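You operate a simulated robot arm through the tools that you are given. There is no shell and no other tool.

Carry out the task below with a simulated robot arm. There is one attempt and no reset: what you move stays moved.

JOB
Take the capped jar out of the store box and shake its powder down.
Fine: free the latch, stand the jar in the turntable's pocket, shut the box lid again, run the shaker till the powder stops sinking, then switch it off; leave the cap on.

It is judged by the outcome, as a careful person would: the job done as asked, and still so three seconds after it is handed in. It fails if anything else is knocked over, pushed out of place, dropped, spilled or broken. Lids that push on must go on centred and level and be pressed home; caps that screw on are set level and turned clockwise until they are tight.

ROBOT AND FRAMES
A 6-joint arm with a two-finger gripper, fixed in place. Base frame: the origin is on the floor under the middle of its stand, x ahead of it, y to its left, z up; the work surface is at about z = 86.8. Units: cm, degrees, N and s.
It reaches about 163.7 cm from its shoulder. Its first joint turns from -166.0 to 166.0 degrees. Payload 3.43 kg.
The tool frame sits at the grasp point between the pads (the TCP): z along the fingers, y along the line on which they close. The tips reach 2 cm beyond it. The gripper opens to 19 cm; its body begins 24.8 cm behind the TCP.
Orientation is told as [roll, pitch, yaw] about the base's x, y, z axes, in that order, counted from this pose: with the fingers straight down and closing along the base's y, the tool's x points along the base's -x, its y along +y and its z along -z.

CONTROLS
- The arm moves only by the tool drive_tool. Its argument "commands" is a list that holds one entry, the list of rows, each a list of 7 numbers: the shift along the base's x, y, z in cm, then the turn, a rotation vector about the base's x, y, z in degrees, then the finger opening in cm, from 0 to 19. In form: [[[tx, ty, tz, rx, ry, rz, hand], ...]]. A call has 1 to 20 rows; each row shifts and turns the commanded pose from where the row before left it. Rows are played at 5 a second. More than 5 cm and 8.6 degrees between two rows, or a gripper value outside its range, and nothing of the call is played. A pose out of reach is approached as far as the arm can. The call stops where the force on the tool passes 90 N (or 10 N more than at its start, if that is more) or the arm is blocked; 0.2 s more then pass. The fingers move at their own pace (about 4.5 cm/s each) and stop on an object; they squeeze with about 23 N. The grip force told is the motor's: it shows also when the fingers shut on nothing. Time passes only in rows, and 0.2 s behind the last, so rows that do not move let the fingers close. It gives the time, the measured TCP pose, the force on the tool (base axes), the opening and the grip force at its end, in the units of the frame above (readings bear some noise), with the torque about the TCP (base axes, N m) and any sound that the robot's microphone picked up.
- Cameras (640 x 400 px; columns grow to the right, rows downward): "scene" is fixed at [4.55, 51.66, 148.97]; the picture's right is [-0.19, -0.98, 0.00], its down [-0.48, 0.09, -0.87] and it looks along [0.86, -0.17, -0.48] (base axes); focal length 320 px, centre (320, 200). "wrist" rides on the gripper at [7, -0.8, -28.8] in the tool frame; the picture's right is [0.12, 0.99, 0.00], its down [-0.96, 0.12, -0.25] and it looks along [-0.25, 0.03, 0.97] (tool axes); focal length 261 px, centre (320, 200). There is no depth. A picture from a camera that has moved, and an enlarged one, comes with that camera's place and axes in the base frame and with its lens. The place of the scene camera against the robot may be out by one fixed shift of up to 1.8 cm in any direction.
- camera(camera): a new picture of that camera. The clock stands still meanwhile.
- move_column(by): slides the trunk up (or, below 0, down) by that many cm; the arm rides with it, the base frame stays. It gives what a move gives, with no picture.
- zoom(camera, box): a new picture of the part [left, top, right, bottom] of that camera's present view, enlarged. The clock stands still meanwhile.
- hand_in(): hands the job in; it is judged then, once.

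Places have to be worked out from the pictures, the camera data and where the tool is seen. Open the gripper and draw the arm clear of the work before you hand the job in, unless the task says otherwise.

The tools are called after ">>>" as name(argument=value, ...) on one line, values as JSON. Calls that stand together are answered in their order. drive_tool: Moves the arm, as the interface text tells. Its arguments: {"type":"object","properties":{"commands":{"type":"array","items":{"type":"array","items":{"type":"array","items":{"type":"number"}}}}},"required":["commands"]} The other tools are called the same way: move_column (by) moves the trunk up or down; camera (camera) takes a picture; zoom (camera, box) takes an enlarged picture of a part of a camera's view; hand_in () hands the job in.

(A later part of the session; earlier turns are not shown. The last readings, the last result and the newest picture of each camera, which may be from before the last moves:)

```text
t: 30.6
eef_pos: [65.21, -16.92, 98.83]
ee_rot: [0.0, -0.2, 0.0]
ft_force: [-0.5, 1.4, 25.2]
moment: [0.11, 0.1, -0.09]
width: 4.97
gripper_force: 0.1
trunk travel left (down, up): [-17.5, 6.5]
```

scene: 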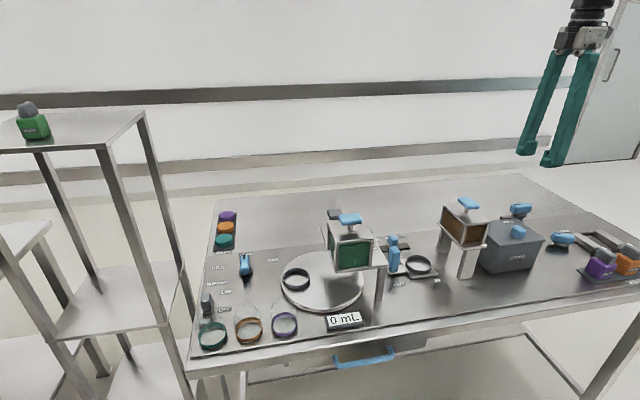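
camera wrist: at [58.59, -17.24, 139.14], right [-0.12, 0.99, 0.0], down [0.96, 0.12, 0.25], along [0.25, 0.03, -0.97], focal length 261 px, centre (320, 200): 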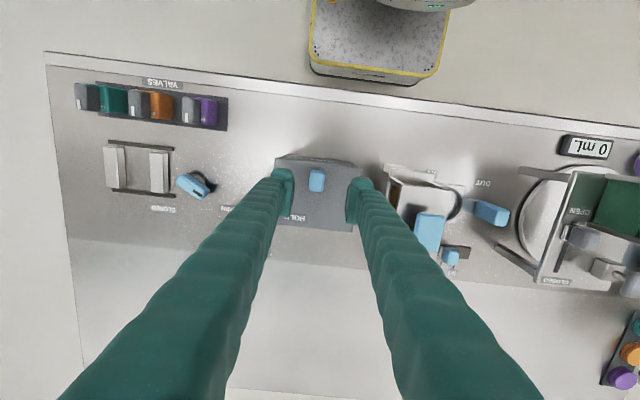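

Contact with the lid (25 N) at TCP z≈98.85, so the lid top is at ≈96.85. I raise 0.2 and grip the knob.

>>> drive_tool(commands=[[[0, 0, 0.25, 0, 0, 0, 5], [0, 0, 0, 0, 0, 0, 3], [0, 0, 0, 0, 0, 0, 1], [0, 0, 0, 0, 0, 0, 0], [0, 0, 0, 0, 0, 0, 0], [0, 0, 0, 0, 0, 0, 0]]])

>>> zoom(camera="scene", box=[485, 205, 555, 275])

```text
t: 32.0
eef_pos: [65.23, -16.94, 99.1]
ee_rot: [0.0, 0.0, 0.0]
ft_force: [-1.7, -8.2, -16.3]
moment: [-0.03, 0.12, -0.04]
width: 2.29
gripper_force: 45.4
trunk travel left (down, up): [-17.5, 6.5]
```

```text
5.71 times, centred on (520, 240) of scene
camera zoom: at [4.55, 51.66, 148.97], right [-0.19, -0.98, 0.0], down [-0.48, 0.09, -0.87], along [0.86, -0.17, -0.48], focal length 1832 px, centre (-823, -29)
```

zoom: 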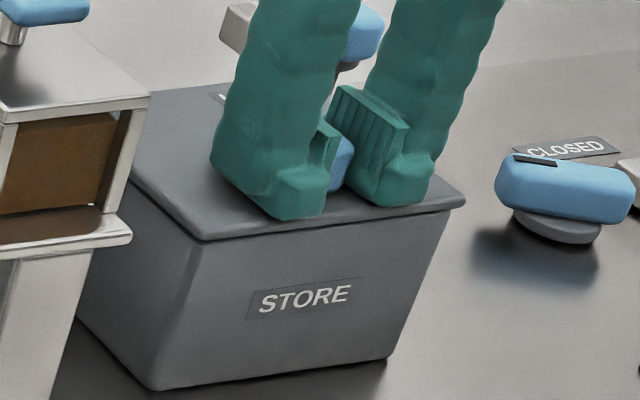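

Gripped deeper now. I lift 6° slowly along the hinge arc and check.

>>> drive_tool(commands=[[[0.07, 0, 0.24, 0, 1.5, 0, 0], [0.08, 0, 0.24, 0, 1.5, 0, 0], [0.08, 0, 0.23, 0, 1.5, 0, 0], [0.09, 0, 0.23, 0, 1.5, 0, 0], [0, 0, 0, 0, 0, 0, 0]]])

>>> zoom(camera="scene", box=[485, 205, 555, 275])

```text
t: 33.2
eef_pos: [65.72, -16.96, 99.82]
ee_rot: [0.0, 6.0, 0.0]
ft_force: [-0.8, -9.5, -37.1]
moment: [-0.1, 0.31, -0.04]
width: 2.29
gripper_force: 44.9
trunk travel left (down, up): [-17.5, 6.5]
```

```text
5.71 times, centred on (520, 240) of scene
camera zoom: at [4.55, 51.66, 148.97], right [-0.19, -0.98, 0.0], down [-0.48, 0.09, -0.87], along [0.86, -0.17, -0.48], focal length 1832 px, centre (-823, -29)
```

zoom: 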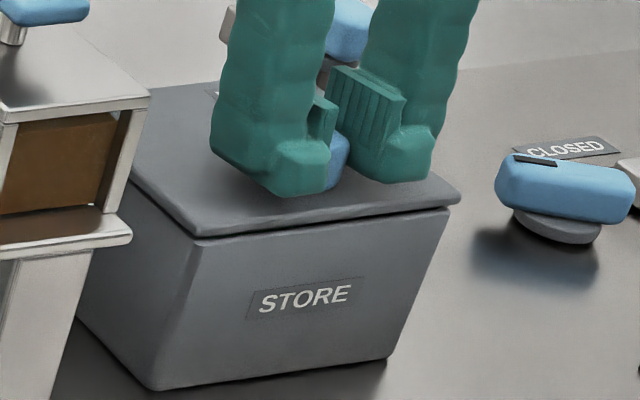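

The force climbs to −37 N with the lid only ~2–3° up, so something is restraining it. I check the wrist view before pulling further.

>>> camera(camera="wrist")

>>> zoom(camera="wrist", box=[240, 130, 400, 230])

>>> zoom(camera="scene", box=[490, 190, 550, 230])

```text
taken
camera wrist: at [61.47, -17.72, 129.27], right [-0.12, 0.99, 0.01], down [0.98, 0.12, 0.15], along [0.14, 0.03, -0.99], focal length 261 px, centre (320, 200)
```

wrist: 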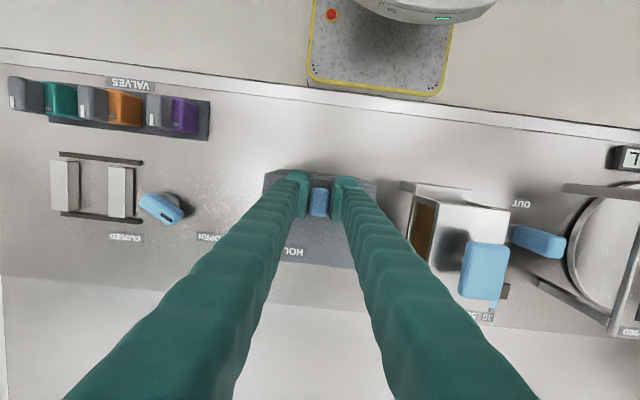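

```text
4.00 times, centred on (320, 180) of wrist
camera zoom: at [61.47, -17.72, 129.27], right [-0.12, 0.99, 0.01], down [0.98, 0.12, 0.15], along [0.14, 0.03, -0.99], focal length 1043 px, centre (320, 280)
```

zoom: 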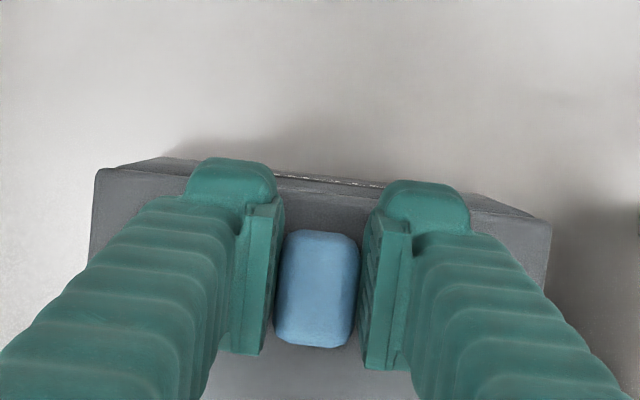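

```text
10.00 times, centred on (520, 210) of scene
camera zoom: at [4.55, 51.66, 148.97], right [-0.19, -0.98, 0.0], down [-0.48, 0.09, -0.87], along [0.86, -0.17, -0.48], focal length 3205 px, centre (-1680, 100)
```

zoom: 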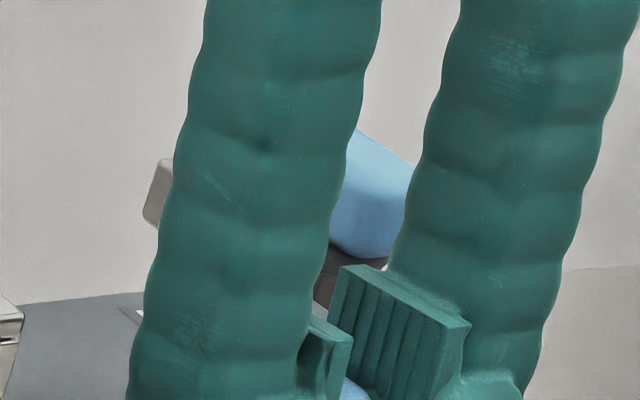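

The picture doesn't show the cause. I hold still to see whether the load persists, which tells weight, spring and hard block apart.

>>> drive_tool(commands=[[[0, 0, 0, 0, 0, 0, 0], [0, 0, 0, 0, 0, 0, 0], [0, 0, 0, 0, 0, 0, 0]]])

>>> zoom(camera="scene", box=[485, 205, 555, 275])

```text
t: 34.0
eef_pos: [65.65, -17.01, 100.06]
ee_rot: [0.0, 6.0, 0.0]
ft_force: [-1.5, -10.7, -35.3]
moment: [-0.04, 0.2, -0.02]
width: 2.31
gripper_force: 45.2
trunk travel left (down, up): [-17.5, 6.5]
```

```text
5.71 times, centred on (520, 240) of scene
camera zoom: at [4.55, 51.66, 148.97], right [-0.19, -0.98, 0.0], down [-0.48, 0.09, -0.87], along [0.86, -0.17, -0.48], focal length 1832 px, centre (-823, -29)
```

zoom: 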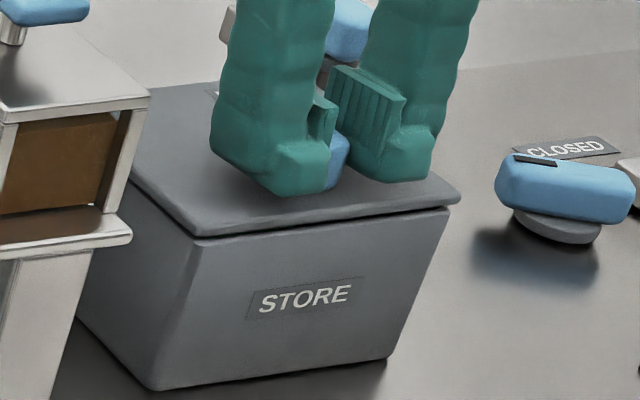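

The load holds steady at −35 N. I lift a further 2° as a probe.

>>> drive_tool(commands=[[[0.05, 0, 0.16, 0, 1, 0, 0], [0.05, 0, 0.16, 0, 1, 0, 0], [0, 0, 0, 0, 0, 0, 0]]])

>>> zoom(camera="scene", box=[485, 205, 555, 275])

```text
t: 34.8
eef_pos: [65.58, -16.98, 100.17]
ee_rot: [0.0, 7.9, 0.0]
ft_force: [-0.8, -13.8, -38.7]
moment: [-0.02, -0.04, 0.0]
width: 2.29
gripper_force: 45.0
trunk travel left (down, up): [-17.5, 6.5]
```

```text
5.71 times, centred on (520, 240) of scene
camera zoom: at [4.55, 51.66, 148.97], right [-0.19, -0.98, 0.0], down [-0.48, 0.09, -0.87], along [0.86, -0.17, -0.48], focal length 1832 px, centre (-823, -29)
```

zoom: 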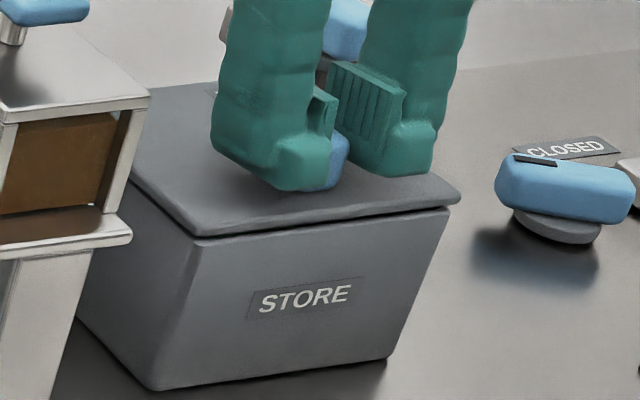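

The lid stays at the same small angle while the pads creep up the knob, so it is positively held and the latch still restrains it. I lower it shut, let go, and go inspect the latch.

>>> drive_tool(commands=[[[-0.1, 0, -0.4, 0, -2, 0, 0], [-0.1, 0, -0.4, 0, -3, 0, 0], [-0.1, 0, -0.3, 0, -3, 0, 0], [0, 0, 0, 0, 0, 0, 0], [0, 0, 0, 0, 0, 0, 3], [0, 0, 0, 0, 0, 0, 5], [0, 0, 1, 0, 0, 0, 5], [0, 0, 3, 0, 0, 0, 5], [0, 0, 4, 0, 0, 0, 6], [0, 0, 4, 0, 0, 0, 8], [0, -2, 3, 0, 0, 0, 12], [0, -3, 0, 0, 0, 0, 16], [0, -3, 0, 0, 0, 0, 19], [0, 0, 0, 0, 0, 0, 19]]])

>>> zoom(camera="wrist", box=[240, 130, 400, 240])

>>> zoom(camera="scene", box=[485, 190, 555, 260])

```text
t: 37.8
eef_pos: [65.5, -25.06, 114.06]
ee_rot: [0.0, -0.1, 0.0]
ft_force: [0.3, -0.4, 0.4]
moment: [0.05, 0.01, -0.02]
width: 16.31
gripper_force: 0.2
trunk travel left (down, up): [-17.5, 6.5]
```

```text
3.64 times, centred on (320, 185) of wrist
camera zoom: at [58.18, -25.84, 142.88], right [-0.12, 0.99, 0.0], down [0.96, 0.12, 0.25], along [0.25, 0.03, -0.97], focal length 948 px, centre (320, 254)
```

zoom: 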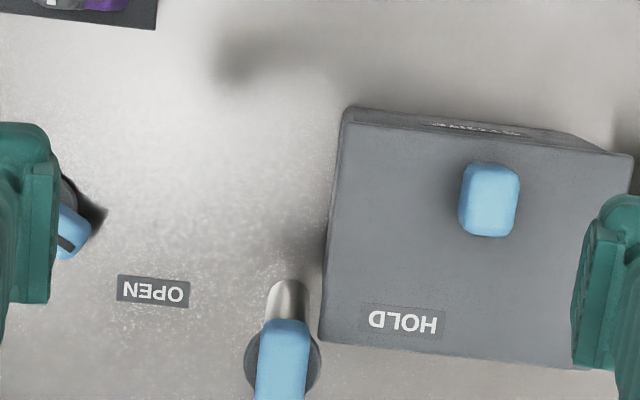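

```text
5.71 times, centred on (520, 225) of scene
camera zoom: at [4.55, 51.66, 148.97], right [-0.19, -0.98, 0.0], down [-0.48, 0.09, -0.87], along [0.86, -0.17, -0.48], focal length 1832 px, centre (-823, 57)
```

zoom: 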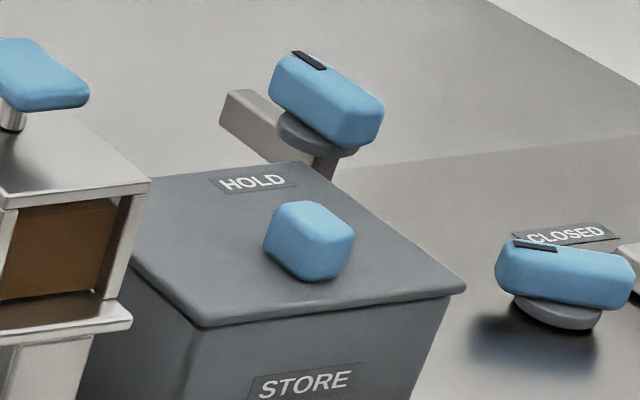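

The latch's pointer and tongue do lie toward FREE, yet the lid stops after about 2.6°. I go above the latch to check its exact angle and whether it can turn further.

>>> drive_tool(commands=[[[3, 0, 0, 0, 0, 0, 12], [3, -0.2, 0, 0, 0, 0, 10], [3, -0.1, 0, 0, 0, 0, 8], [1.4, 0, 0, 0, 0, 0, 6], [0, 0, -2, 0, 0, 0, 6], [0, 0, -2, 0, 0, 0, 6], [0, 0, 0, 0, 0, 0, 6]]])

>>> zoom(camera="wrist", box=[220, 120, 420, 260])

```text
t: 39.4
eef_pos: [75.81, -25.43, 110.35]
ee_rot: [0.0, -0.2, 0.0]
ft_force: [-0.4, -1.1, 0.4]
moment: [0.0, 0.01, -0.01]
width: 5.99
gripper_force: 0.1
trunk travel left (down, up): [-17.5, 6.5]
```

```text
2.86 times, centred on (320, 190) of wrist
camera zoom: at [68.65, -26.17, 139.03], right [-0.12, 0.99, 0.0], down [0.96, 0.12, 0.25], along [0.25, 0.03, -0.97], focal length 745 px, centre (320, 229)
```

zoom: 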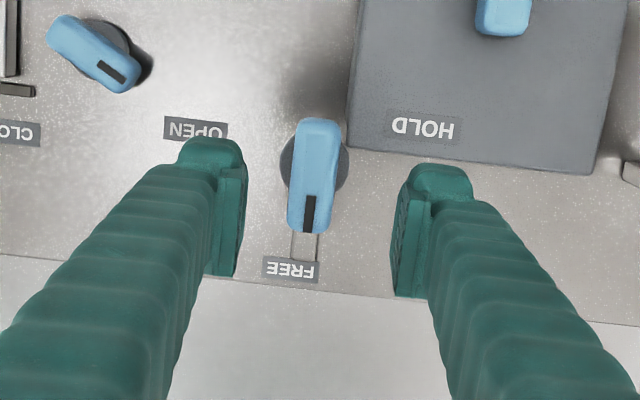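

The bar sits about 1–2° short of straight ahead, and the FREE label lies a few degrees beyond. I go back down and turn it on further to feel for its real end stop.

>>> drive_tool(commands=[[[0, 0, -3, 0, 0, 0, 6], [0, 0, -3, 0, 0, 0, 6], [0, 0, -2.5, 0, 0, 0, 6], [0, 0, -1.5, 0, 0, 0, 5], [0, 0, 0, 0, 0, 0, 4], [0, 0, 0, 0, 0, 0, 3], [0, 0, 0, 0, 0, 0, 2.7], [0, 0, 0, 0, 0, 0, 2.7]]])

>>> zoom(camera="wrist", box=[220, 120, 420, 260])

```text
t: 41.2
eef_pos: [75.81, -25.43, 100.14]
ee_rot: [0.0, 0.0, 0.0]
ft_force: [1.9, -5.6, -2.5]
moment: [0.0, -0.02, 0.05]
width: 3.0
gripper_force: 2.9
trunk travel left (down, up): [-17.5, 6.5]
```

```text
2.86 times, centred on (320, 190) of wrist
camera zoom: at [68.65, -26.18, 128.93], right [-0.12, 0.99, 0.0], down [0.96, 0.12, 0.25], along [0.25, 0.03, -0.97], focal length 745 px, centre (320, 229)
```

zoom: 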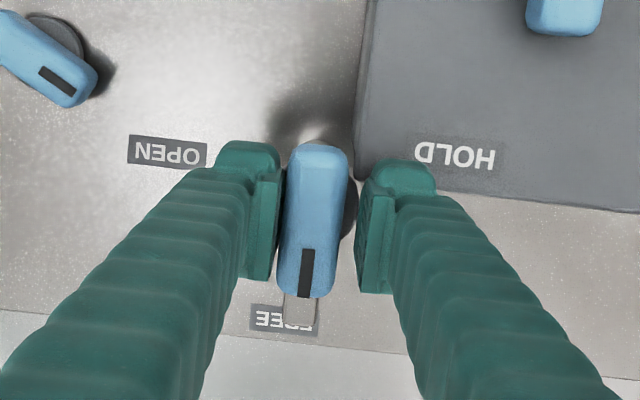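

The bar is ~0.2 cm to −y of my centre. I recentre, grip firmly and turn by −12°, watching the torque.

>>> drive_tool(commands=[[[0.05, -0.18, 0, 0, 0, 0, 2.7], [0, 0, 0, 0, 0, 0, 1], [0, 0, 0, 0, 0, 0, 1], [0, 0, 0, 0, 0, -4, 1], [0, 0, 0, 0, 0, -4, 1], [0, 0, 0, 0, 0, -4, 1], [0, 0, 0, 0, 0, 0, 1]]])

>>> zoom(camera="wrist", box=[220, 120, 420, 260])

```text
t: 42.8
eef_pos: [75.99, -25.84, 100.19]
ee_rot: [-0.1, -0.1, -12.0]
ft_force: [20.0, -45.5, 8.5]
moment: [-0.35, -0.01, 2.09]
width: 2.83
gripper_force: 44.9
trunk travel left (down, up): [-17.5, 6.5]
```

```text
2.86 times, centred on (320, 190) of wrist
camera zoom: at [68.6, -24.98, 128.92], right [0.09, 1.0, 0.0], down [0.96, -0.09, 0.25], along [0.25, -0.02, -0.97], focal length 745 px, centre (320, 229)
```

zoom: 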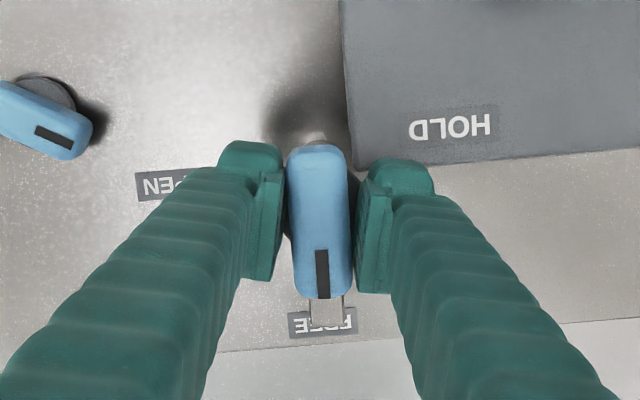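

The torque rises to 2 N·m: that is the latch's hard stop, with the bar fully at FREE. I release it, rise and check it stays there.

>>> drive_tool(commands=[[[0, 0, 0, 0, 0, 0, 4], [0, 0, 0, 0, 0, 0, 6], [0, 0, 2, 0, 0, 4, 6], [0, 0, 3, 0, 0, 4, 6], [0, 0, 3, 0, 0, 4, 6], [0, 0, 3, 0, 0, 0, 10], [-1, 0, 0, 0, 0, 0, 14], [-2, 0, 0, 0, 0, 0, 16], [0, 0, 0, 0, 0, 0, 16]]])

>>> zoom(camera="wrist", box=[220, 120, 420, 260])

```text
t: 44.8
eef_pos: [72.79, -25.47, 111.14]
ee_rot: [0.0, -0.1, 0.0]
ft_force: [-0.1, 0.0, 0.3]
moment: [-0.02, -0.01, 0.05]
width: 14.64
gripper_force: 0.0
trunk travel left (down, up): [-17.5, 6.5]
```

```text
2.86 times, centred on (320, 190) of wrist
camera zoom: at [65.56, -26.14, 139.94], right [-0.12, 0.99, 0.0], down [0.96, 0.12, 0.25], along [0.25, 0.03, -0.97], focal length 745 px, centre (320, 229)
```

zoom: 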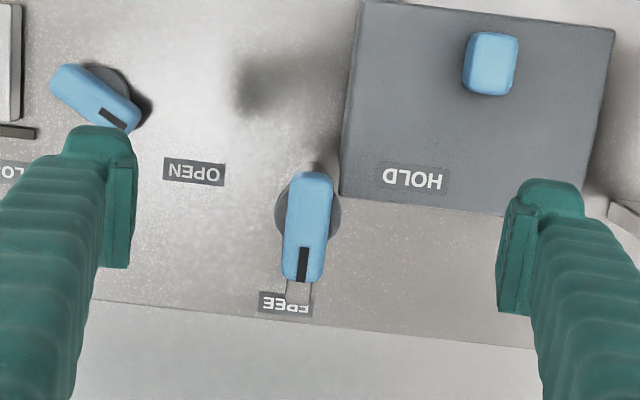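

The latch stays at FREE. I go back to the knob and retry lifting, gripping deep with the tips almost on the lid.

>>> drive_tool(commands=[[[-3, 3, 0, 0, 0, 0, 12], [-3, 3, 0, 0, 0, 0, 8], [-1.6, 2.5, 0, 0, 0, 0, 6], [0, 0, -3, 0, 0, 0, 5], [0, 0, -3, 0, 0, 0, 5], [0, 0, -3, 0, 0, 0, 5], [0, 0, -2, 0, 0, 0, 5], [0, 0, -0.9, 0, 0, 0, 5], [0, 0, 0, 0, 0, 0, 5]]])

>>> zoom(camera="wrist", box=[220, 120, 420, 260])

```text
t: 46.8
eef_pos: [65.23, -17.09, 99.13]
ee_rot: [0.0, -0.1, 0.0]
ft_force: [-0.7, 0.4, 0.8]
moment: [0.0, -0.01, -0.02]
width: 4.99
gripper_force: 0.1
trunk travel left (down, up): [-17.5, 6.5]
```

```text
2.86 times, centred on (320, 190) of wrist
camera zoom: at [57.86, -17.91, 127.97], right [-0.12, 0.99, 0.0], down [0.96, 0.12, 0.25], along [0.25, 0.03, -0.97], focal length 745 px, centre (320, 229)
```

zoom: 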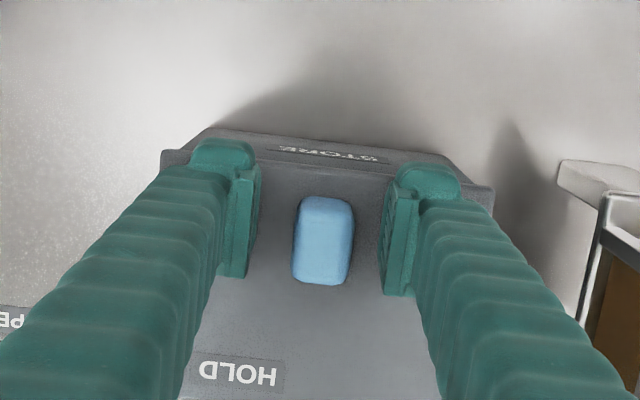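

Positioned well. I shift slightly (+0.25 x), close firmly and lift about 6° in small steps.

>>> drive_tool(commands=[[[0.25, 0.05, 0, 0, 0, 0, 4], [0, 0, 0, 0, 0, 0, 2], [0, 0, 0, 0, 0, 0, 0], [0, 0, 0, 0, 0, 0, 0], [0, 0, 0, 0, 0, 0, 0], [0.07, 0, 0.24, 0, 1.5, 0, 0], [0.08, 0, 0.24, 0, 1.5, 0, 0], [0.08, 0, 0.23, 0, 1.5, 0, 0], [0.09, 0, 0.23, 0, 1.5, 0, 0], [0, 0, 0, 0, 0, 0, 0]]])

>>> zoom(camera="scene", box=[485, 205, 555, 275])

```text
t: 49.0
eef_pos: [65.7, -16.99, 100.21]
ee_rot: [0.0, 6.0, 0.1]
ft_force: [-1.0, -1.0, -37.3]
moment: [-0.01, 0.24, 0.02]
width: 2.28
gripper_force: 45.1
trunk travel left (down, up): [-17.5, 6.5]
```

```text
5.71 times, centred on (520, 240) of scene
camera zoom: at [4.55, 51.66, 148.97], right [-0.19, -0.98, 0.0], down [-0.48, 0.09, -0.87], along [0.86, -0.17, -0.48], focal length 1832 px, centre (-823, -29)
```

zoom: 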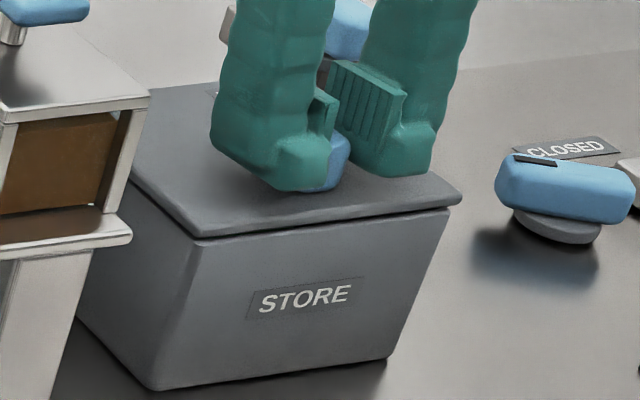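

Still blocked at ~2° with the pads slipping at 37 N, though the latch is on its stop. In HOLD the tongue lay just behind the lid's back edge, so the lid may slide rather than hinge. I lower it shut, keep the grip and push gently along +x.

>>> drive_tool(commands=[[[-0.1, 0, -0.35, 0, -2, 0, 0], [-0.1, 0, -0.35, 0, -2, 0, 0], [-0.1, 0, -0.3, 0, -2, 0, 0], [0, 0, 0, 0, 0, 0, 3], [0, 0, -0.1, 0, 0, 0, 4], [0, 0, 0, 0, 0, 0, 2], [0, 0, 0, 0, 0, 0, 0], [0, 0, 0, 0, 0, 0, 0], [0, 0, 0, 0, 0, 0, 0]]])

```text
t: 51.0
eef_pos: [65.57, -16.9, 99.02]
ee_rot: [0.0, -0.1, 0.0]
ft_force: [0.0, -0.2, -4.9]
moment: [0.0, -0.06, 0.02]
width: 2.3
gripper_force: 45.4
trunk travel left (down, up): [-17.5, 6.5]
```

Lid shut and knob gripped with little load. Now a gentle push of 0.6 cm along +x to test for sliding.

>>> drive_tool(commands=[[[0.2, 0, 0, 0, 0, 0, 0], [0.2, 0, 0, 0, 0, 0, 0], [0.2, 0, 0, 0, 0, 0, 0], [0, 0, 0, 0, 0, 0, 0]]])

>>> zoom(camera="scene", box=[485, 205, 555, 275])

```text
t: 52.0
eef_pos: [66.04, -16.94, 99.09]
ee_rot: [0.0, 0.0, -0.1]
ft_force: [-0.2, -8.0, -12.0]
moment: [-0.06, 0.2, 0.03]
width: 2.28
gripper_force: 45.0
trunk travel left (down, up): [-17.5, 6.5]
```

```text
5.71 times, centred on (520, 240) of scene
camera zoom: at [4.55, 51.66, 148.97], right [-0.19, -0.98, 0.0], down [-0.48, 0.09, -0.87], along [0.86, -0.17, -0.48], focal length 1832 px, centre (-823, -29)
```

zoom: 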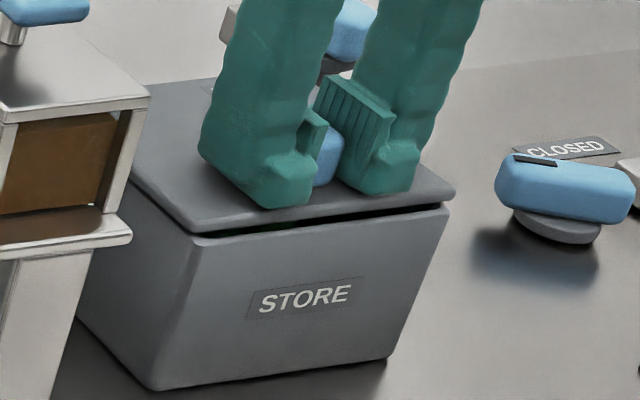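

The lid slid freely +0.5 cm along +x with no force, so it is a sliding lid. I slide it on by about 4 cm, watching forces.

>>> drive_tool(commands=[[[0.3, 0, -0.05, 0, 0, 0, 0], [0.5, 0, 0, 0, 0, 0, 0], [0.5, 0, 0, 0, 0, 0, 0], [0.5, 0, 0, 0, 0, 0, 0], [0.5, 0, 0, 0, 0, 0, 0], [0.5, 0, 0, 0, 0, 0, 0], [0.5, 0, 0, 0, 0, 0, 0], [0.5, 0, 0, 0, 0, 0, 0], [0, 0, 0, 0, 0, 0, 0]]])

>>> zoom(camera="scene", box=[470, 180, 570, 280])

>>> camera(camera="wrist")

```text
t: 54.0
eef_pos: [69.97, -16.95, 99.08]
ee_rot: [-0.1, 0.0, 0.0]
ft_force: [0.5, -1.7, -14.6]
moment: [-0.02, -0.06, -0.04]
width: 2.26
gripper_force: 45.1
trunk travel left (down, up): [-17.5, 6.5]
```

```text
4.00 times, centred on (520, 230) of scene
camera zoom: at [4.55, 51.66, 148.97], right [-0.19, -0.98, 0.0], down [-0.48, 0.09, -0.87], along [0.86, -0.17, -0.48], focal length 1282 px, centre (-480, 80)
```

zoom: 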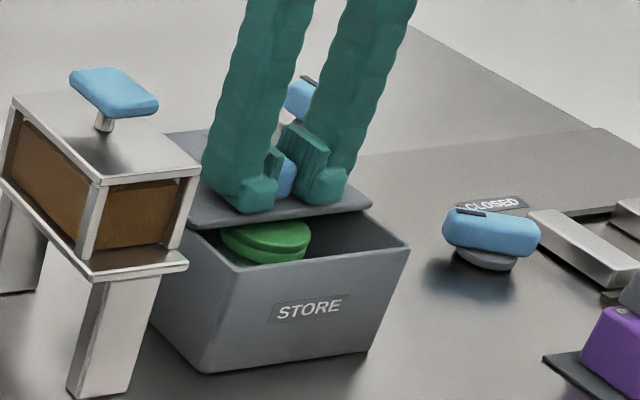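

```text
taken
camera wrist: at [62.71, -17.71, 127.85], right [-0.12, 0.99, 0.0], down [0.96, 0.12, 0.25], along [0.25, 0.03, -0.97], focal length 261 px, centre (320, 200)
```

wrist: 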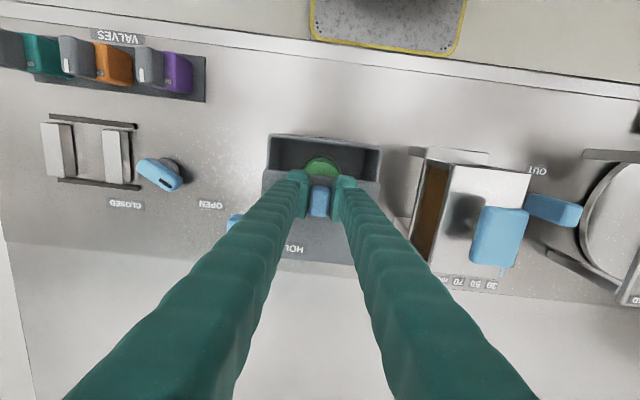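

The box opens and a green-capped jar is visible inside. I slide the lid further until it reaches its end.

>>> drive_tool(commands=[[[0.5, 0, 0, 0, 0, 0, 0], [0.5, 0, 0, 0, 0, 0, 0], [0.5, 0, 0, 0, 0, 0, 0], [0.5, 0, 0, 0, 0, 0, 0], [0.5, 0, 0, 0, 0, 0, 0], [0.5, 0, 0, 0, 0, 0, 0], [0.5, 0, 0, 0, 0, 0, 0], [0.4, 0, 0, 0, 0, 0, 0], [0.4, 0, 0, 0, 0, 0, 0], [0, 0, 0, 0, 0, 0, 0]]])

>>> zoom(camera="scene", box=[470, 180, 570, 280])

>>> camera(camera="wrist")

```text
t: 56.2
eef_pos: [74.25, -17.01, 99.08]
ee_rot: [0.0, -0.2, 0.0]
ft_force: [0.8, -12.8, -21.0]
moment: [-0.1, 0.07, 0.02]
width: 2.3
gripper_force: 44.9
trunk travel left (down, up): [-17.5, 6.5]
```

```text
4.00 times, centred on (520, 230) of scene
camera zoom: at [4.55, 51.66, 148.97], right [-0.19, -0.98, 0.0], down [-0.48, 0.09, -0.87], along [0.86, -0.17, -0.48], focal length 1282 px, centre (-480, 80)
```

zoom: 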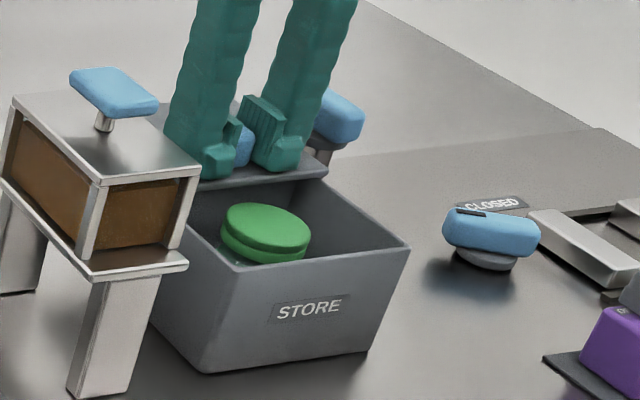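

```text
taken
camera wrist: at [67.0, -17.71, 127.86], right [-0.12, 0.99, 0.0], down [0.96, 0.12, 0.25], along [0.25, 0.03, -0.97], focal length 261 px, centre (320, 200)
```

wrist: 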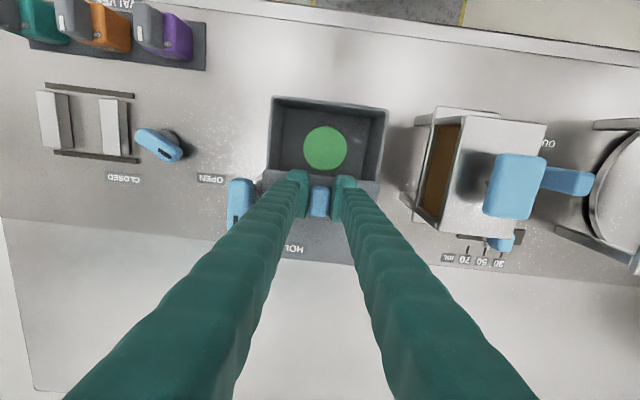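

The jar's cap is centred near (68.8, −16.9). The lid still moves freely, so I push it on a little further to find its end and gain room.

>>> drive_tool(commands=[[[0.4, 0.05, -0.05, 0, 0, 0, 0], [0.4, 0, 0, 0, 0, 0, 0], [0.4, 0, 0, 0, 0, 0, 0], [0, 0, 0, 0, 0, 0, 0]]])

```text
t: 57.2
eef_pos: [75.52, -17.0, 99.13]
ee_rot: [-0.1, -0.2, -0.1]
ft_force: [0.2, -24.4, 3.7]
moment: [-0.18, 0.03, 0.01]
width: 2.29
gripper_force: 45.4
trunk travel left (down, up): [-17.5, 6.5]
```

Still free in x. The −24 N in y means I should ease toward −y; I correct that and go on 1.2 cm more.

>>> drive_tool(commands=[[[0, -0.12, 0, 0, 0, 0, 0], [0.4, 0, 0, 0, 0, 0, 0], [0.4, 0, 0, 0, 0, 0, 0], [0.4, 0, 0, 0, 0, 0, 0], [0, 0, 0, 0, 0, 0, 0]]])

>>> camera(camera="wrist")

>>> zoom(camera="scene", box=[470, 180, 570, 280])

```text
t: 58.4
eef_pos: [76.61, -16.94, 99.14]
ee_rot: [0.0, 0.0, 0.0]
ft_force: [-40.6, -4.8, -5.5]
moment: [-0.04, 0.47, -0.02]
width: 2.31
gripper_force: 45.1
trunk travel left (down, up): [-17.5, 6.5]
```

```text
taken
camera wrist: at [69.34, -17.73, 127.83], right [-0.12, 0.99, 0.0], down [0.96, 0.12, 0.25], along [0.25, 0.03, -0.97], focal length 261 px, centre (320, 200)
```

wrist: 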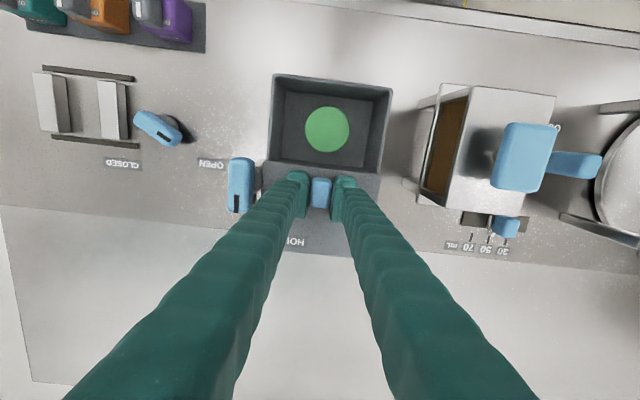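

```text
4.00 times, centred on (520, 230) of scene
camera zoom: at [4.55, 51.66, 148.97], right [-0.19, -0.98, 0.0], down [-0.48, 0.09, -0.87], along [0.86, -0.17, -0.48], focal length 1282 px, centre (-480, 80)
```

zoom: 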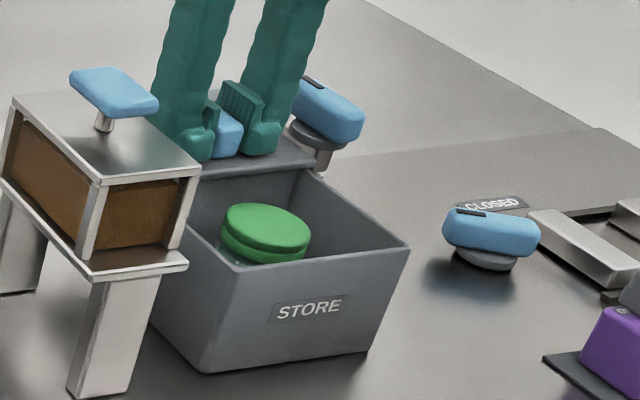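

The lid has reached its end stop and the box is fully open. I ease back, release the knob, rise, and look straight into the box.

>>> drive_tool(commands=[[[-0.2, 0, 0, 0, 0, 0, 0], [0, 0, 0, 0, 0, 0, 3], [0, 0, 0, 0, 0, 0, 5], [0, 0, 1.5, 0, 0, 0, 5], [0, 0, 3, 0, 0, 0, 5], [0, 0, 4, 0, 0, 0, 6], [-2, 0, 4, 0, 0, 0, 9], [-3, 0, 2, 0, 0, 0, 12], [-3, 0, 0, 0, 0, 0, 15], [0, 0, 0, 0, 0, 0, 17], [0, 0, 0, 0, 0, 0, 17]]])

>>> camera(camera="wrist")

>>> zoom(camera="wrist", box=[250, 130, 400, 230])

>>> zoom(camera="scene", box=[480, 190, 560, 270])

```text
t: 60.8
eef_pos: [68.55, -17.02, 113.63]
ee_rot: [0.1, -0.1, 0.0]
ft_force: [0.3, 0.0, 0.1]
moment: [-0.01, -0.03, 0.03]
width: 16.31
gripper_force: 0.0
trunk travel left (down, up): [-17.5, 6.5]
```

```text
taken
camera wrist: at [61.34, -17.72, 142.23], right [-0.12, 0.99, 0.0], down [0.96, 0.12, 0.25], along [0.25, 0.03, -0.97], focal length 261 px, centre (320, 200)
```

wrist: 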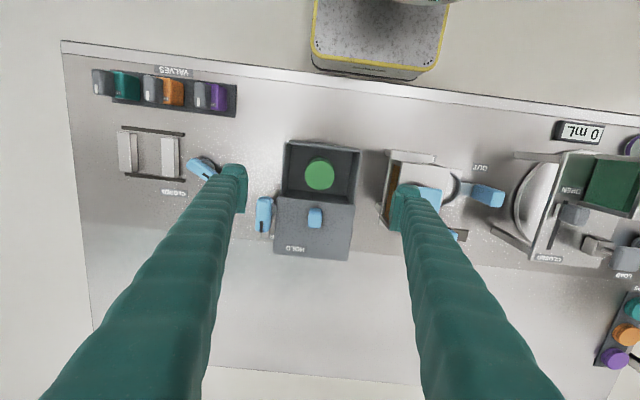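

```text
4.00 times, centred on (325, 180) of wrist
camera zoom: at [61.34, -17.72, 142.23], right [-0.12, 0.99, 0.0], down [0.96, 0.12, 0.25], along [0.25, 0.03, -0.97], focal length 1043 px, centre (300, 280)
```

zoom: 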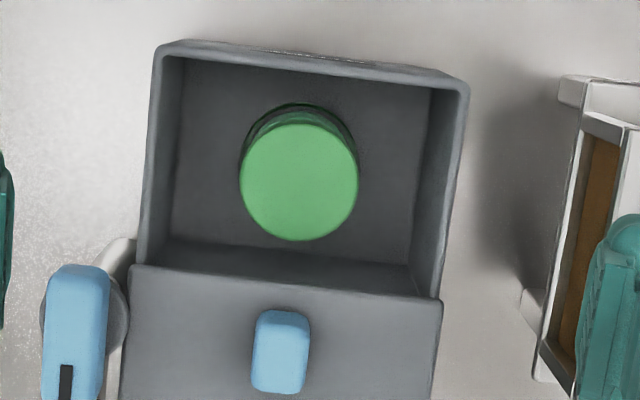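

```text
5.00 times, centred on (520, 230) of scene
camera zoom: at [4.55, 51.66, 148.97], right [-0.19, -0.98, 0.0], down [-0.48, 0.09, -0.87], along [0.86, -0.17, -0.48], focal length 1602 px, centre (-680, 50)
```

zoom: 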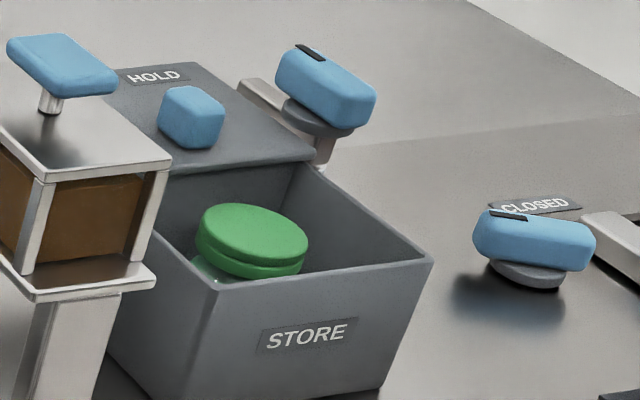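

The cap is about 5.4 cm across, its top at z≈95.2, centred at (68.75, −16.85); the box interior is ~12.8 cm wide in y. Before picking the jar I survey the turntable and shaker area from above.

>>> drive_tool(commands=[[[0, 0, 4, 0, 0, 0, 19], [0, 2, 4, 0, 0, 0, 19], [-1, 4, 4, 0, 0, 0, 19], [-1, 4.5, 4, 0, 0, 0, 19], [-1, 4.5, 2, 0, 0, 0, 19], [-1, 4.5, 0, 0, 0, 0, 19], [-1, 4.5, 0, 0, 0, 0, 19], [-1, 4.5, 0, 0, 0, 0, 19], [0, 4.5, 0, 0, 0, 0, 19], [0, 4.5, 0, 0, 0, 0, 19], [0, 4.5, 0, 0, 0, 0, 19], [0, 4.5, 0, 0, 0, 0, 19], [0, 4.5, 0, 0, 0, 0, 19], [0, 4.5, 0, 0, 0, 0, 19], [0, 2, 0, 0, 0, 0, 19], [0, 0, 0, 0, 0, 0, 19]]])

>>> camera(camera="wrist")

>>> zoom(camera="wrist", box=[200, 90, 440, 250])

```text
refused: row 3 steps farther than a row can; nothing moved
```

```text
taken
camera wrist: at [61.34, -17.72, 142.23], right [-0.12, 0.99, 0.0], down [0.96, 0.12, 0.25], along [0.25, 0.03, -0.97], focal length 261 px, centre (320, 200)
```

wrist: 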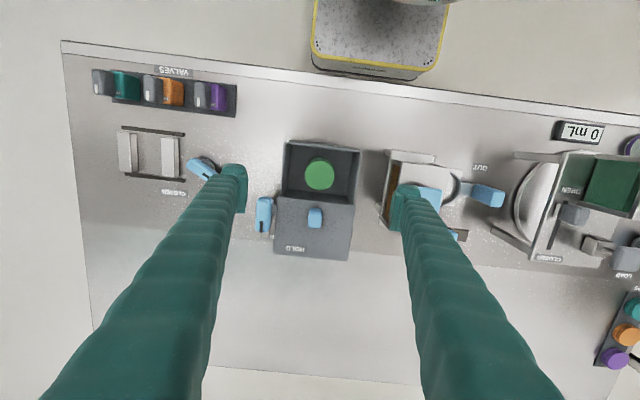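

```text
2.50 times, centred on (320, 170) of wrist
camera zoom: at [61.34, -17.72, 142.23], right [-0.12, 0.99, 0.0], down [0.96, 0.12, 0.25], along [0.25, 0.03, -0.97], focal length 652 px, centre (320, 275)
```

zoom: 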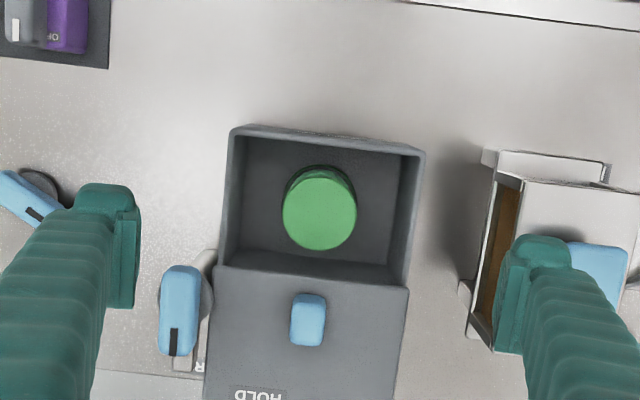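

One row stepped too far, so nothing moved. I repeat the survey move with smaller steps.

>>> drive_tool(commands=[[[0, 0, 4, 0, 0, 0, 19], [0, 1, 4, 0, 0, 0, 19], [-1, 2, 4, 0, 0, 0, 19], [-1, 3, 3, 0, 0, 0, 19], [-1, 4, 2, 0, 0, 0, 19], [-1, 4.5, 0, 0, 0, 0, 19], [-1, 4.5, 0, 0, 0, 0, 19], [-1, 4.5, 0, 0, 0, 0, 19], [0, 4.5, 0, 0, 0, 0, 19], [0, 4.5, 0, 0, 0, 0, 19], [0, 4.5, 0, 0, 0, 0, 19], [0, 4.5, 0, 0, 0, 0, 19], [0, 4.5, 0, 0, 0, 0, 19], [0, 4.5, 0, 0, 0, 0, 19], [0, 4, 0, 0, 0, 0, 19], [0, 2, 0, 0, 0, 0, 19], [0, 0, 0, 0, 0, 0, 19]]])

>>> camera(camera="wrist")

>>> zoom(camera="wrist", box=[200, 90, 440, 250])

```text
t: 64.4
eef_pos: [62.09, 39.66, 130.67]
ee_rot: [0.0, -0.1, -0.1]
ft_force: [0.0, -0.5, -0.4]
moment: [-0.01, 0.02, 0.02]
width: 19.01
gripper_force: 0.1
trunk travel left (down, up): [-17.5, 6.5]
```

```text
taken
camera wrist: at [54.95, 38.97, 159.41], right [-0.12, 0.99, 0.0], down [0.96, 0.12, 0.25], along [0.25, 0.03, -0.97], focal length 261 px, centre (320, 200)
```

wrist: 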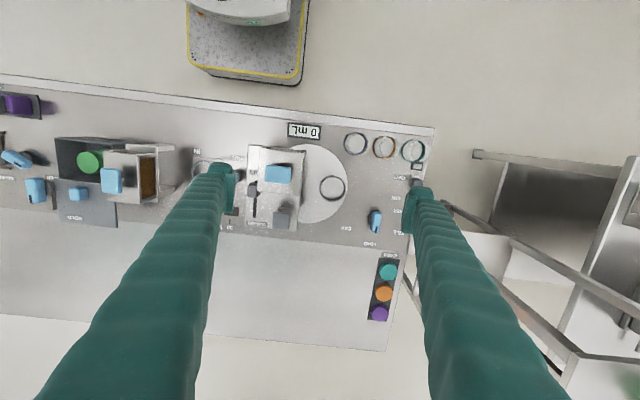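

```text
2.50 times, centred on (320, 170) of wrist
camera zoom: at [54.95, 38.97, 159.41], right [-0.12, 0.99, 0.0], down [0.96, 0.12, 0.25], along [0.25, 0.03, -0.97], focal length 652 px, centre (320, 275)
```

zoom: 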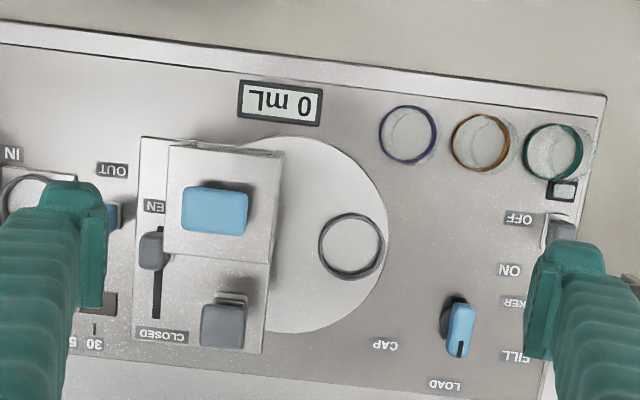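

The turntable's ring pocket is near (69.2, 44.2), beside the green dispenser, whose plate edge is at y≈36. The shaker lever is near (64.5, 66.7), at OFF, and the frame at far left stands close behind it. I take a closer look at that side.

>>> drive_tool(commands=[[[0, 3, 0, 0, 0, 0, 14], [0, 3, 0, 0, 0, 0, 10], [0, 3, -1, 0, 0, 0, 8], [0, 3, -1, 0, 0, 0, 8], [0, 0, -2, 0, 0, 0, 8], [0, 0, -2, 0, 0, 0, 8], [0, 0, 0, 0, 0, 0, 8]]])

>>> camera(camera="wrist")

>>> zoom(camera="wrist", box=[380, 80, 540, 190])

>>> zoom(camera="scene", box=[180, 230, 300, 350])

```text
t: 66.0
eef_pos: [62.48, 51.59, 124.13]
ee_rot: [0.0, 0.0, 0.0]
ft_force: [-0.9, 0.2, 0.6]
moment: [0.0, -0.03, -0.02]
width: 8.0
gripper_force: 0.0
out of reach, approached as far as the arm can: row 2
trunk travel left (down, up): [-17.5, 6.5]
```

```text
taken
camera wrist: at [55.23, 50.84, 152.82], right [-0.12, 0.99, 0.0], down [0.96, 0.12, 0.25], along [0.25, 0.03, -0.97], focal length 261 px, centre (320, 200)
```

wrist: 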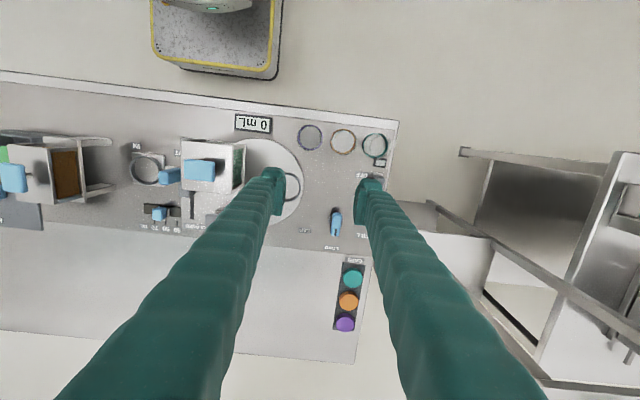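

```text
3.64 times, centred on (460, 135) of wrist
camera zoom: at [55.23, 50.84, 152.82], right [-0.12, 0.99, 0.0], down [0.96, 0.12, 0.25], along [0.25, 0.03, -0.97], focal length 948 px, centre (-189, 436)
```

zoom: 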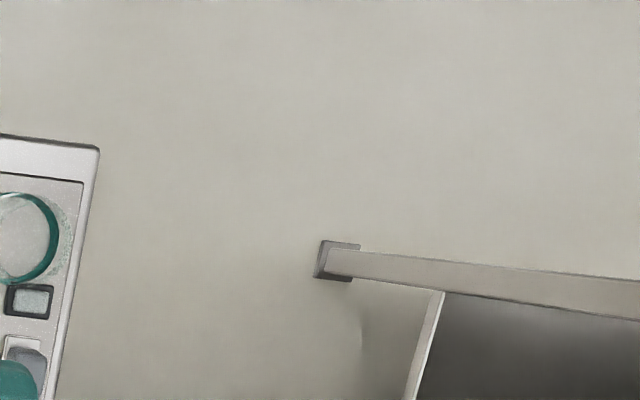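

```text
3.33 times, centred on (240, 290) of scene
camera zoom: at [4.55, 51.66, 148.97], right [-0.19, -0.98, 0.0], down [-0.48, 0.09, -0.87], along [0.86, -0.17, -0.48], focal length 1068 px, centre (587, -100)
```

zoom: 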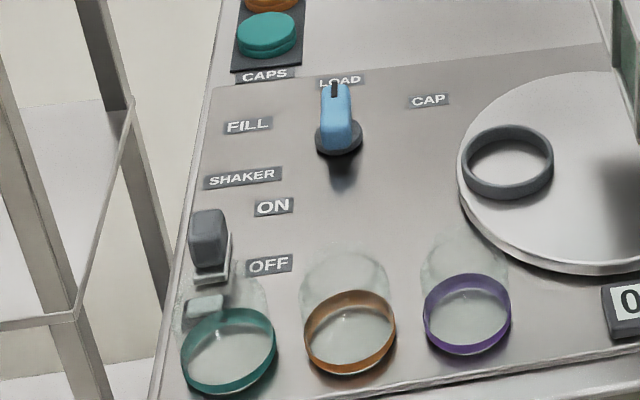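

I zoom on the frame at the left of the bench to judge how near it stands to the shaker lever.

>>> zoom(camera="wrist", box=[380, 120, 640, 400])

>>> zoom(camera="scene", box=[0, 90, 240, 400])

```text
1.43 times, centred on (510, 260) of wrist
camera zoom: at [55.23, 50.84, 152.82], right [-0.12, 0.99, 0.0], down [0.96, 0.12, 0.25], along [0.25, 0.03, -0.97], focal length 372 px, centre (49, 114)
```

zoom: 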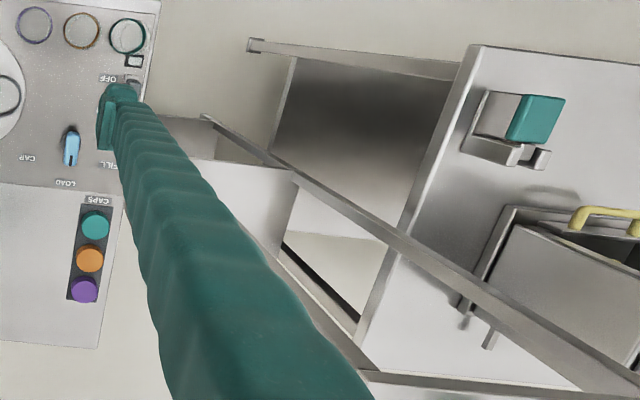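

```text
1.29 times, centred on (120, 245) of scene
camera zoom: at [4.55, 51.66, 148.97], right [-0.19, -0.98, 0.0], down [-0.48, 0.09, -0.87], along [0.86, -0.17, -0.48], focal length 414 px, centre (578, 142)
```

zoom: 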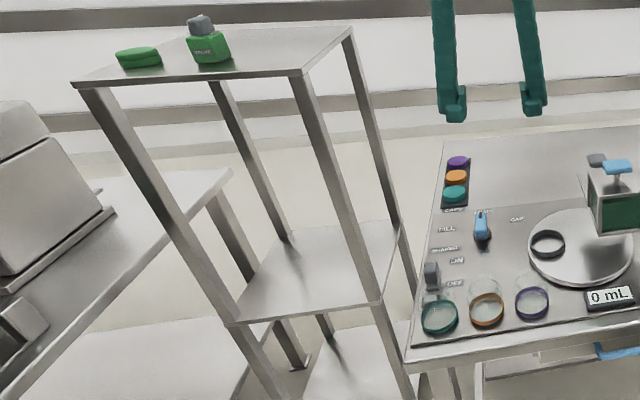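

The frame turns out to be well clear (y ≥ 88, x ≥ 89). Next I hover over the ring pocket with fingers 9 cm apart to measure its centre precisely.

>>> drive_tool(commands=[[[2, -2, -1, 0, 0, 0, 10], [2, -2, -2, 0, 0, 0, 10], [2, -2, -2, 0, 0, 0, 10], [0.7, -1.4, -1, 0, 0, 0, 10], [0, 0, 0, 0, 0, 0, 10]]])

>>> camera(camera="wrist")

>>> zoom(camera="wrist", box=[250, 130, 390, 230])

```text
t: 67.2
eef_pos: [69.16, 44.07, 118.34]
ee_rot: [0.0, -0.1, 0.0]
ft_force: [0.3, 0.6, -0.6]
moment: [0.02, -0.03, -0.01]
width: 9.99
gripper_force: 0.1
trunk travel left (down, up): [-17.5, 6.5]
```

```text
taken
camera wrist: at [61.82, 43.34, 147.04], right [-0.12, 0.99, 0.0], down [0.96, 0.12, 0.25], along [0.25, 0.03, -0.97], focal length 261 px, centre (320, 200)
```

wrist: 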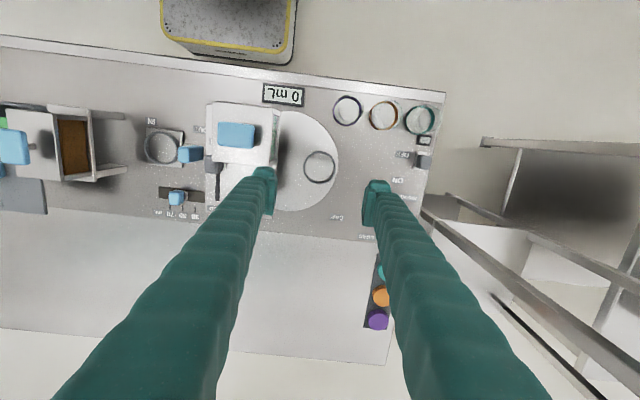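

```text
4.00 times, centred on (320, 180) of wrist
camera zoom: at [61.82, 43.34, 147.04], right [-0.12, 0.99, 0.0], down [0.96, 0.12, 0.25], along [0.25, 0.03, -0.97], focal length 1043 px, centre (320, 280)
```

zoom: 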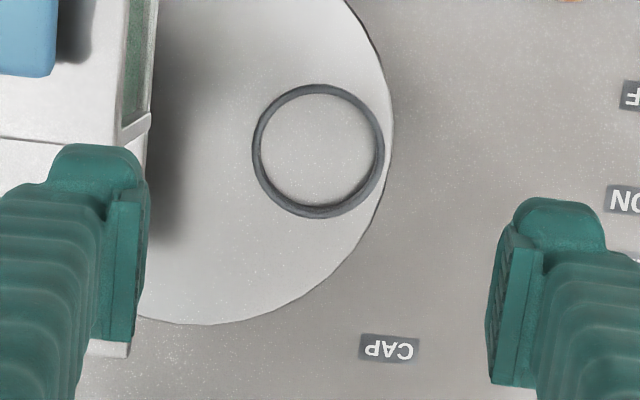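

The ring's inner diameter is ≈6.2 cm, centred at (69.3, 44.2). Now I go back over the store box for the jar, fingers set to 6.4 cm.

>>> drive_tool(commands=[[[0, -1, 3, 0, 0, 0, 10], [0, -3, 3, 0, 0, 0, 8], [0, -4, 2, 0, 0, 0, 6.4], [0, -4.5, 0, 0, 0, 0, 6.4], [0, -4.5, 0, 0, 0, 0, 6.4], [0, -4.5, 0, 0, 0, 0, 6.4], [0, -4.5, 0, 0, 0, 0, 6.4], [0, -4.5, 0, 0, 0, 0, 6.4], [0, -4.5, 0, 0, 0, 0, 6.4], [0, -4.5, 0, 0, 0, 0, 6.4], [0, -4.5, 0, 0, 0, 0, 6.4], [0, -4.5, 0, 0, 0, 0, 6.4], [0, -4.5, -2, 0, 0, 0, 6.4], [-0.2, -4.5, -2, 0, 0, 0, 6.4], [-0.2, -3.4, -3, 0, 0, 0, 6.4], [0, 0, -4, 0, 0, 0, 6.4], [0, 0, -4, 0, 0, 0, 6.4], [0, 0, 0, 0, 0, 0, 6.4]]])

>>> camera(camera="wrist")

>>> zoom(camera="wrist", box=[230, 110, 410, 230])

```text
t: 71.0
eef_pos: [68.31, -16.83, 111.21]
ee_rot: [0.0, -0.1, 0.1]
ft_force: [-0.7, 0.5, -0.2]
moment: [0.01, -0.01, 0.0]
width: 6.39
gripper_force: 0.0
trunk travel left (down, up): [-17.5, 6.5]
```

```text
taken
camera wrist: at [61.08, -17.56, 139.99], right [-0.12, 0.99, 0.0], down [0.96, 0.12, 0.25], along [0.25, 0.03, -0.97], focal length 261 px, centre (320, 200)
```

wrist: 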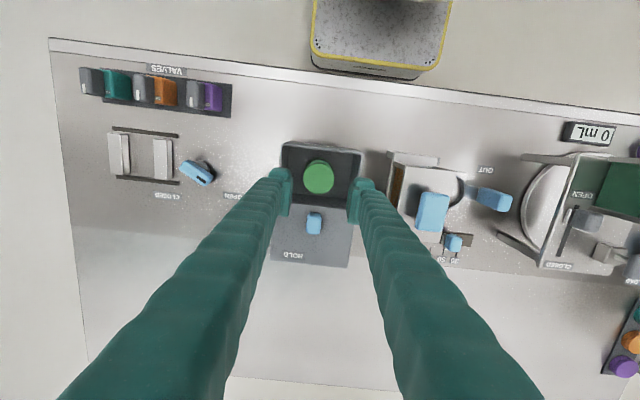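

```text
3.33 times, centred on (320, 170) of wrist
camera zoom: at [61.08, -17.56, 139.99], right [-0.12, 0.99, 0.0], down [0.96, 0.12, 0.25], along [0.25, 0.03, -0.97], focal length 869 px, centre (320, 300)
```

zoom: 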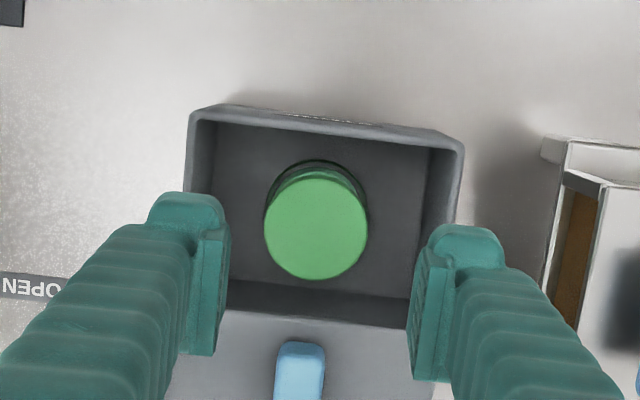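

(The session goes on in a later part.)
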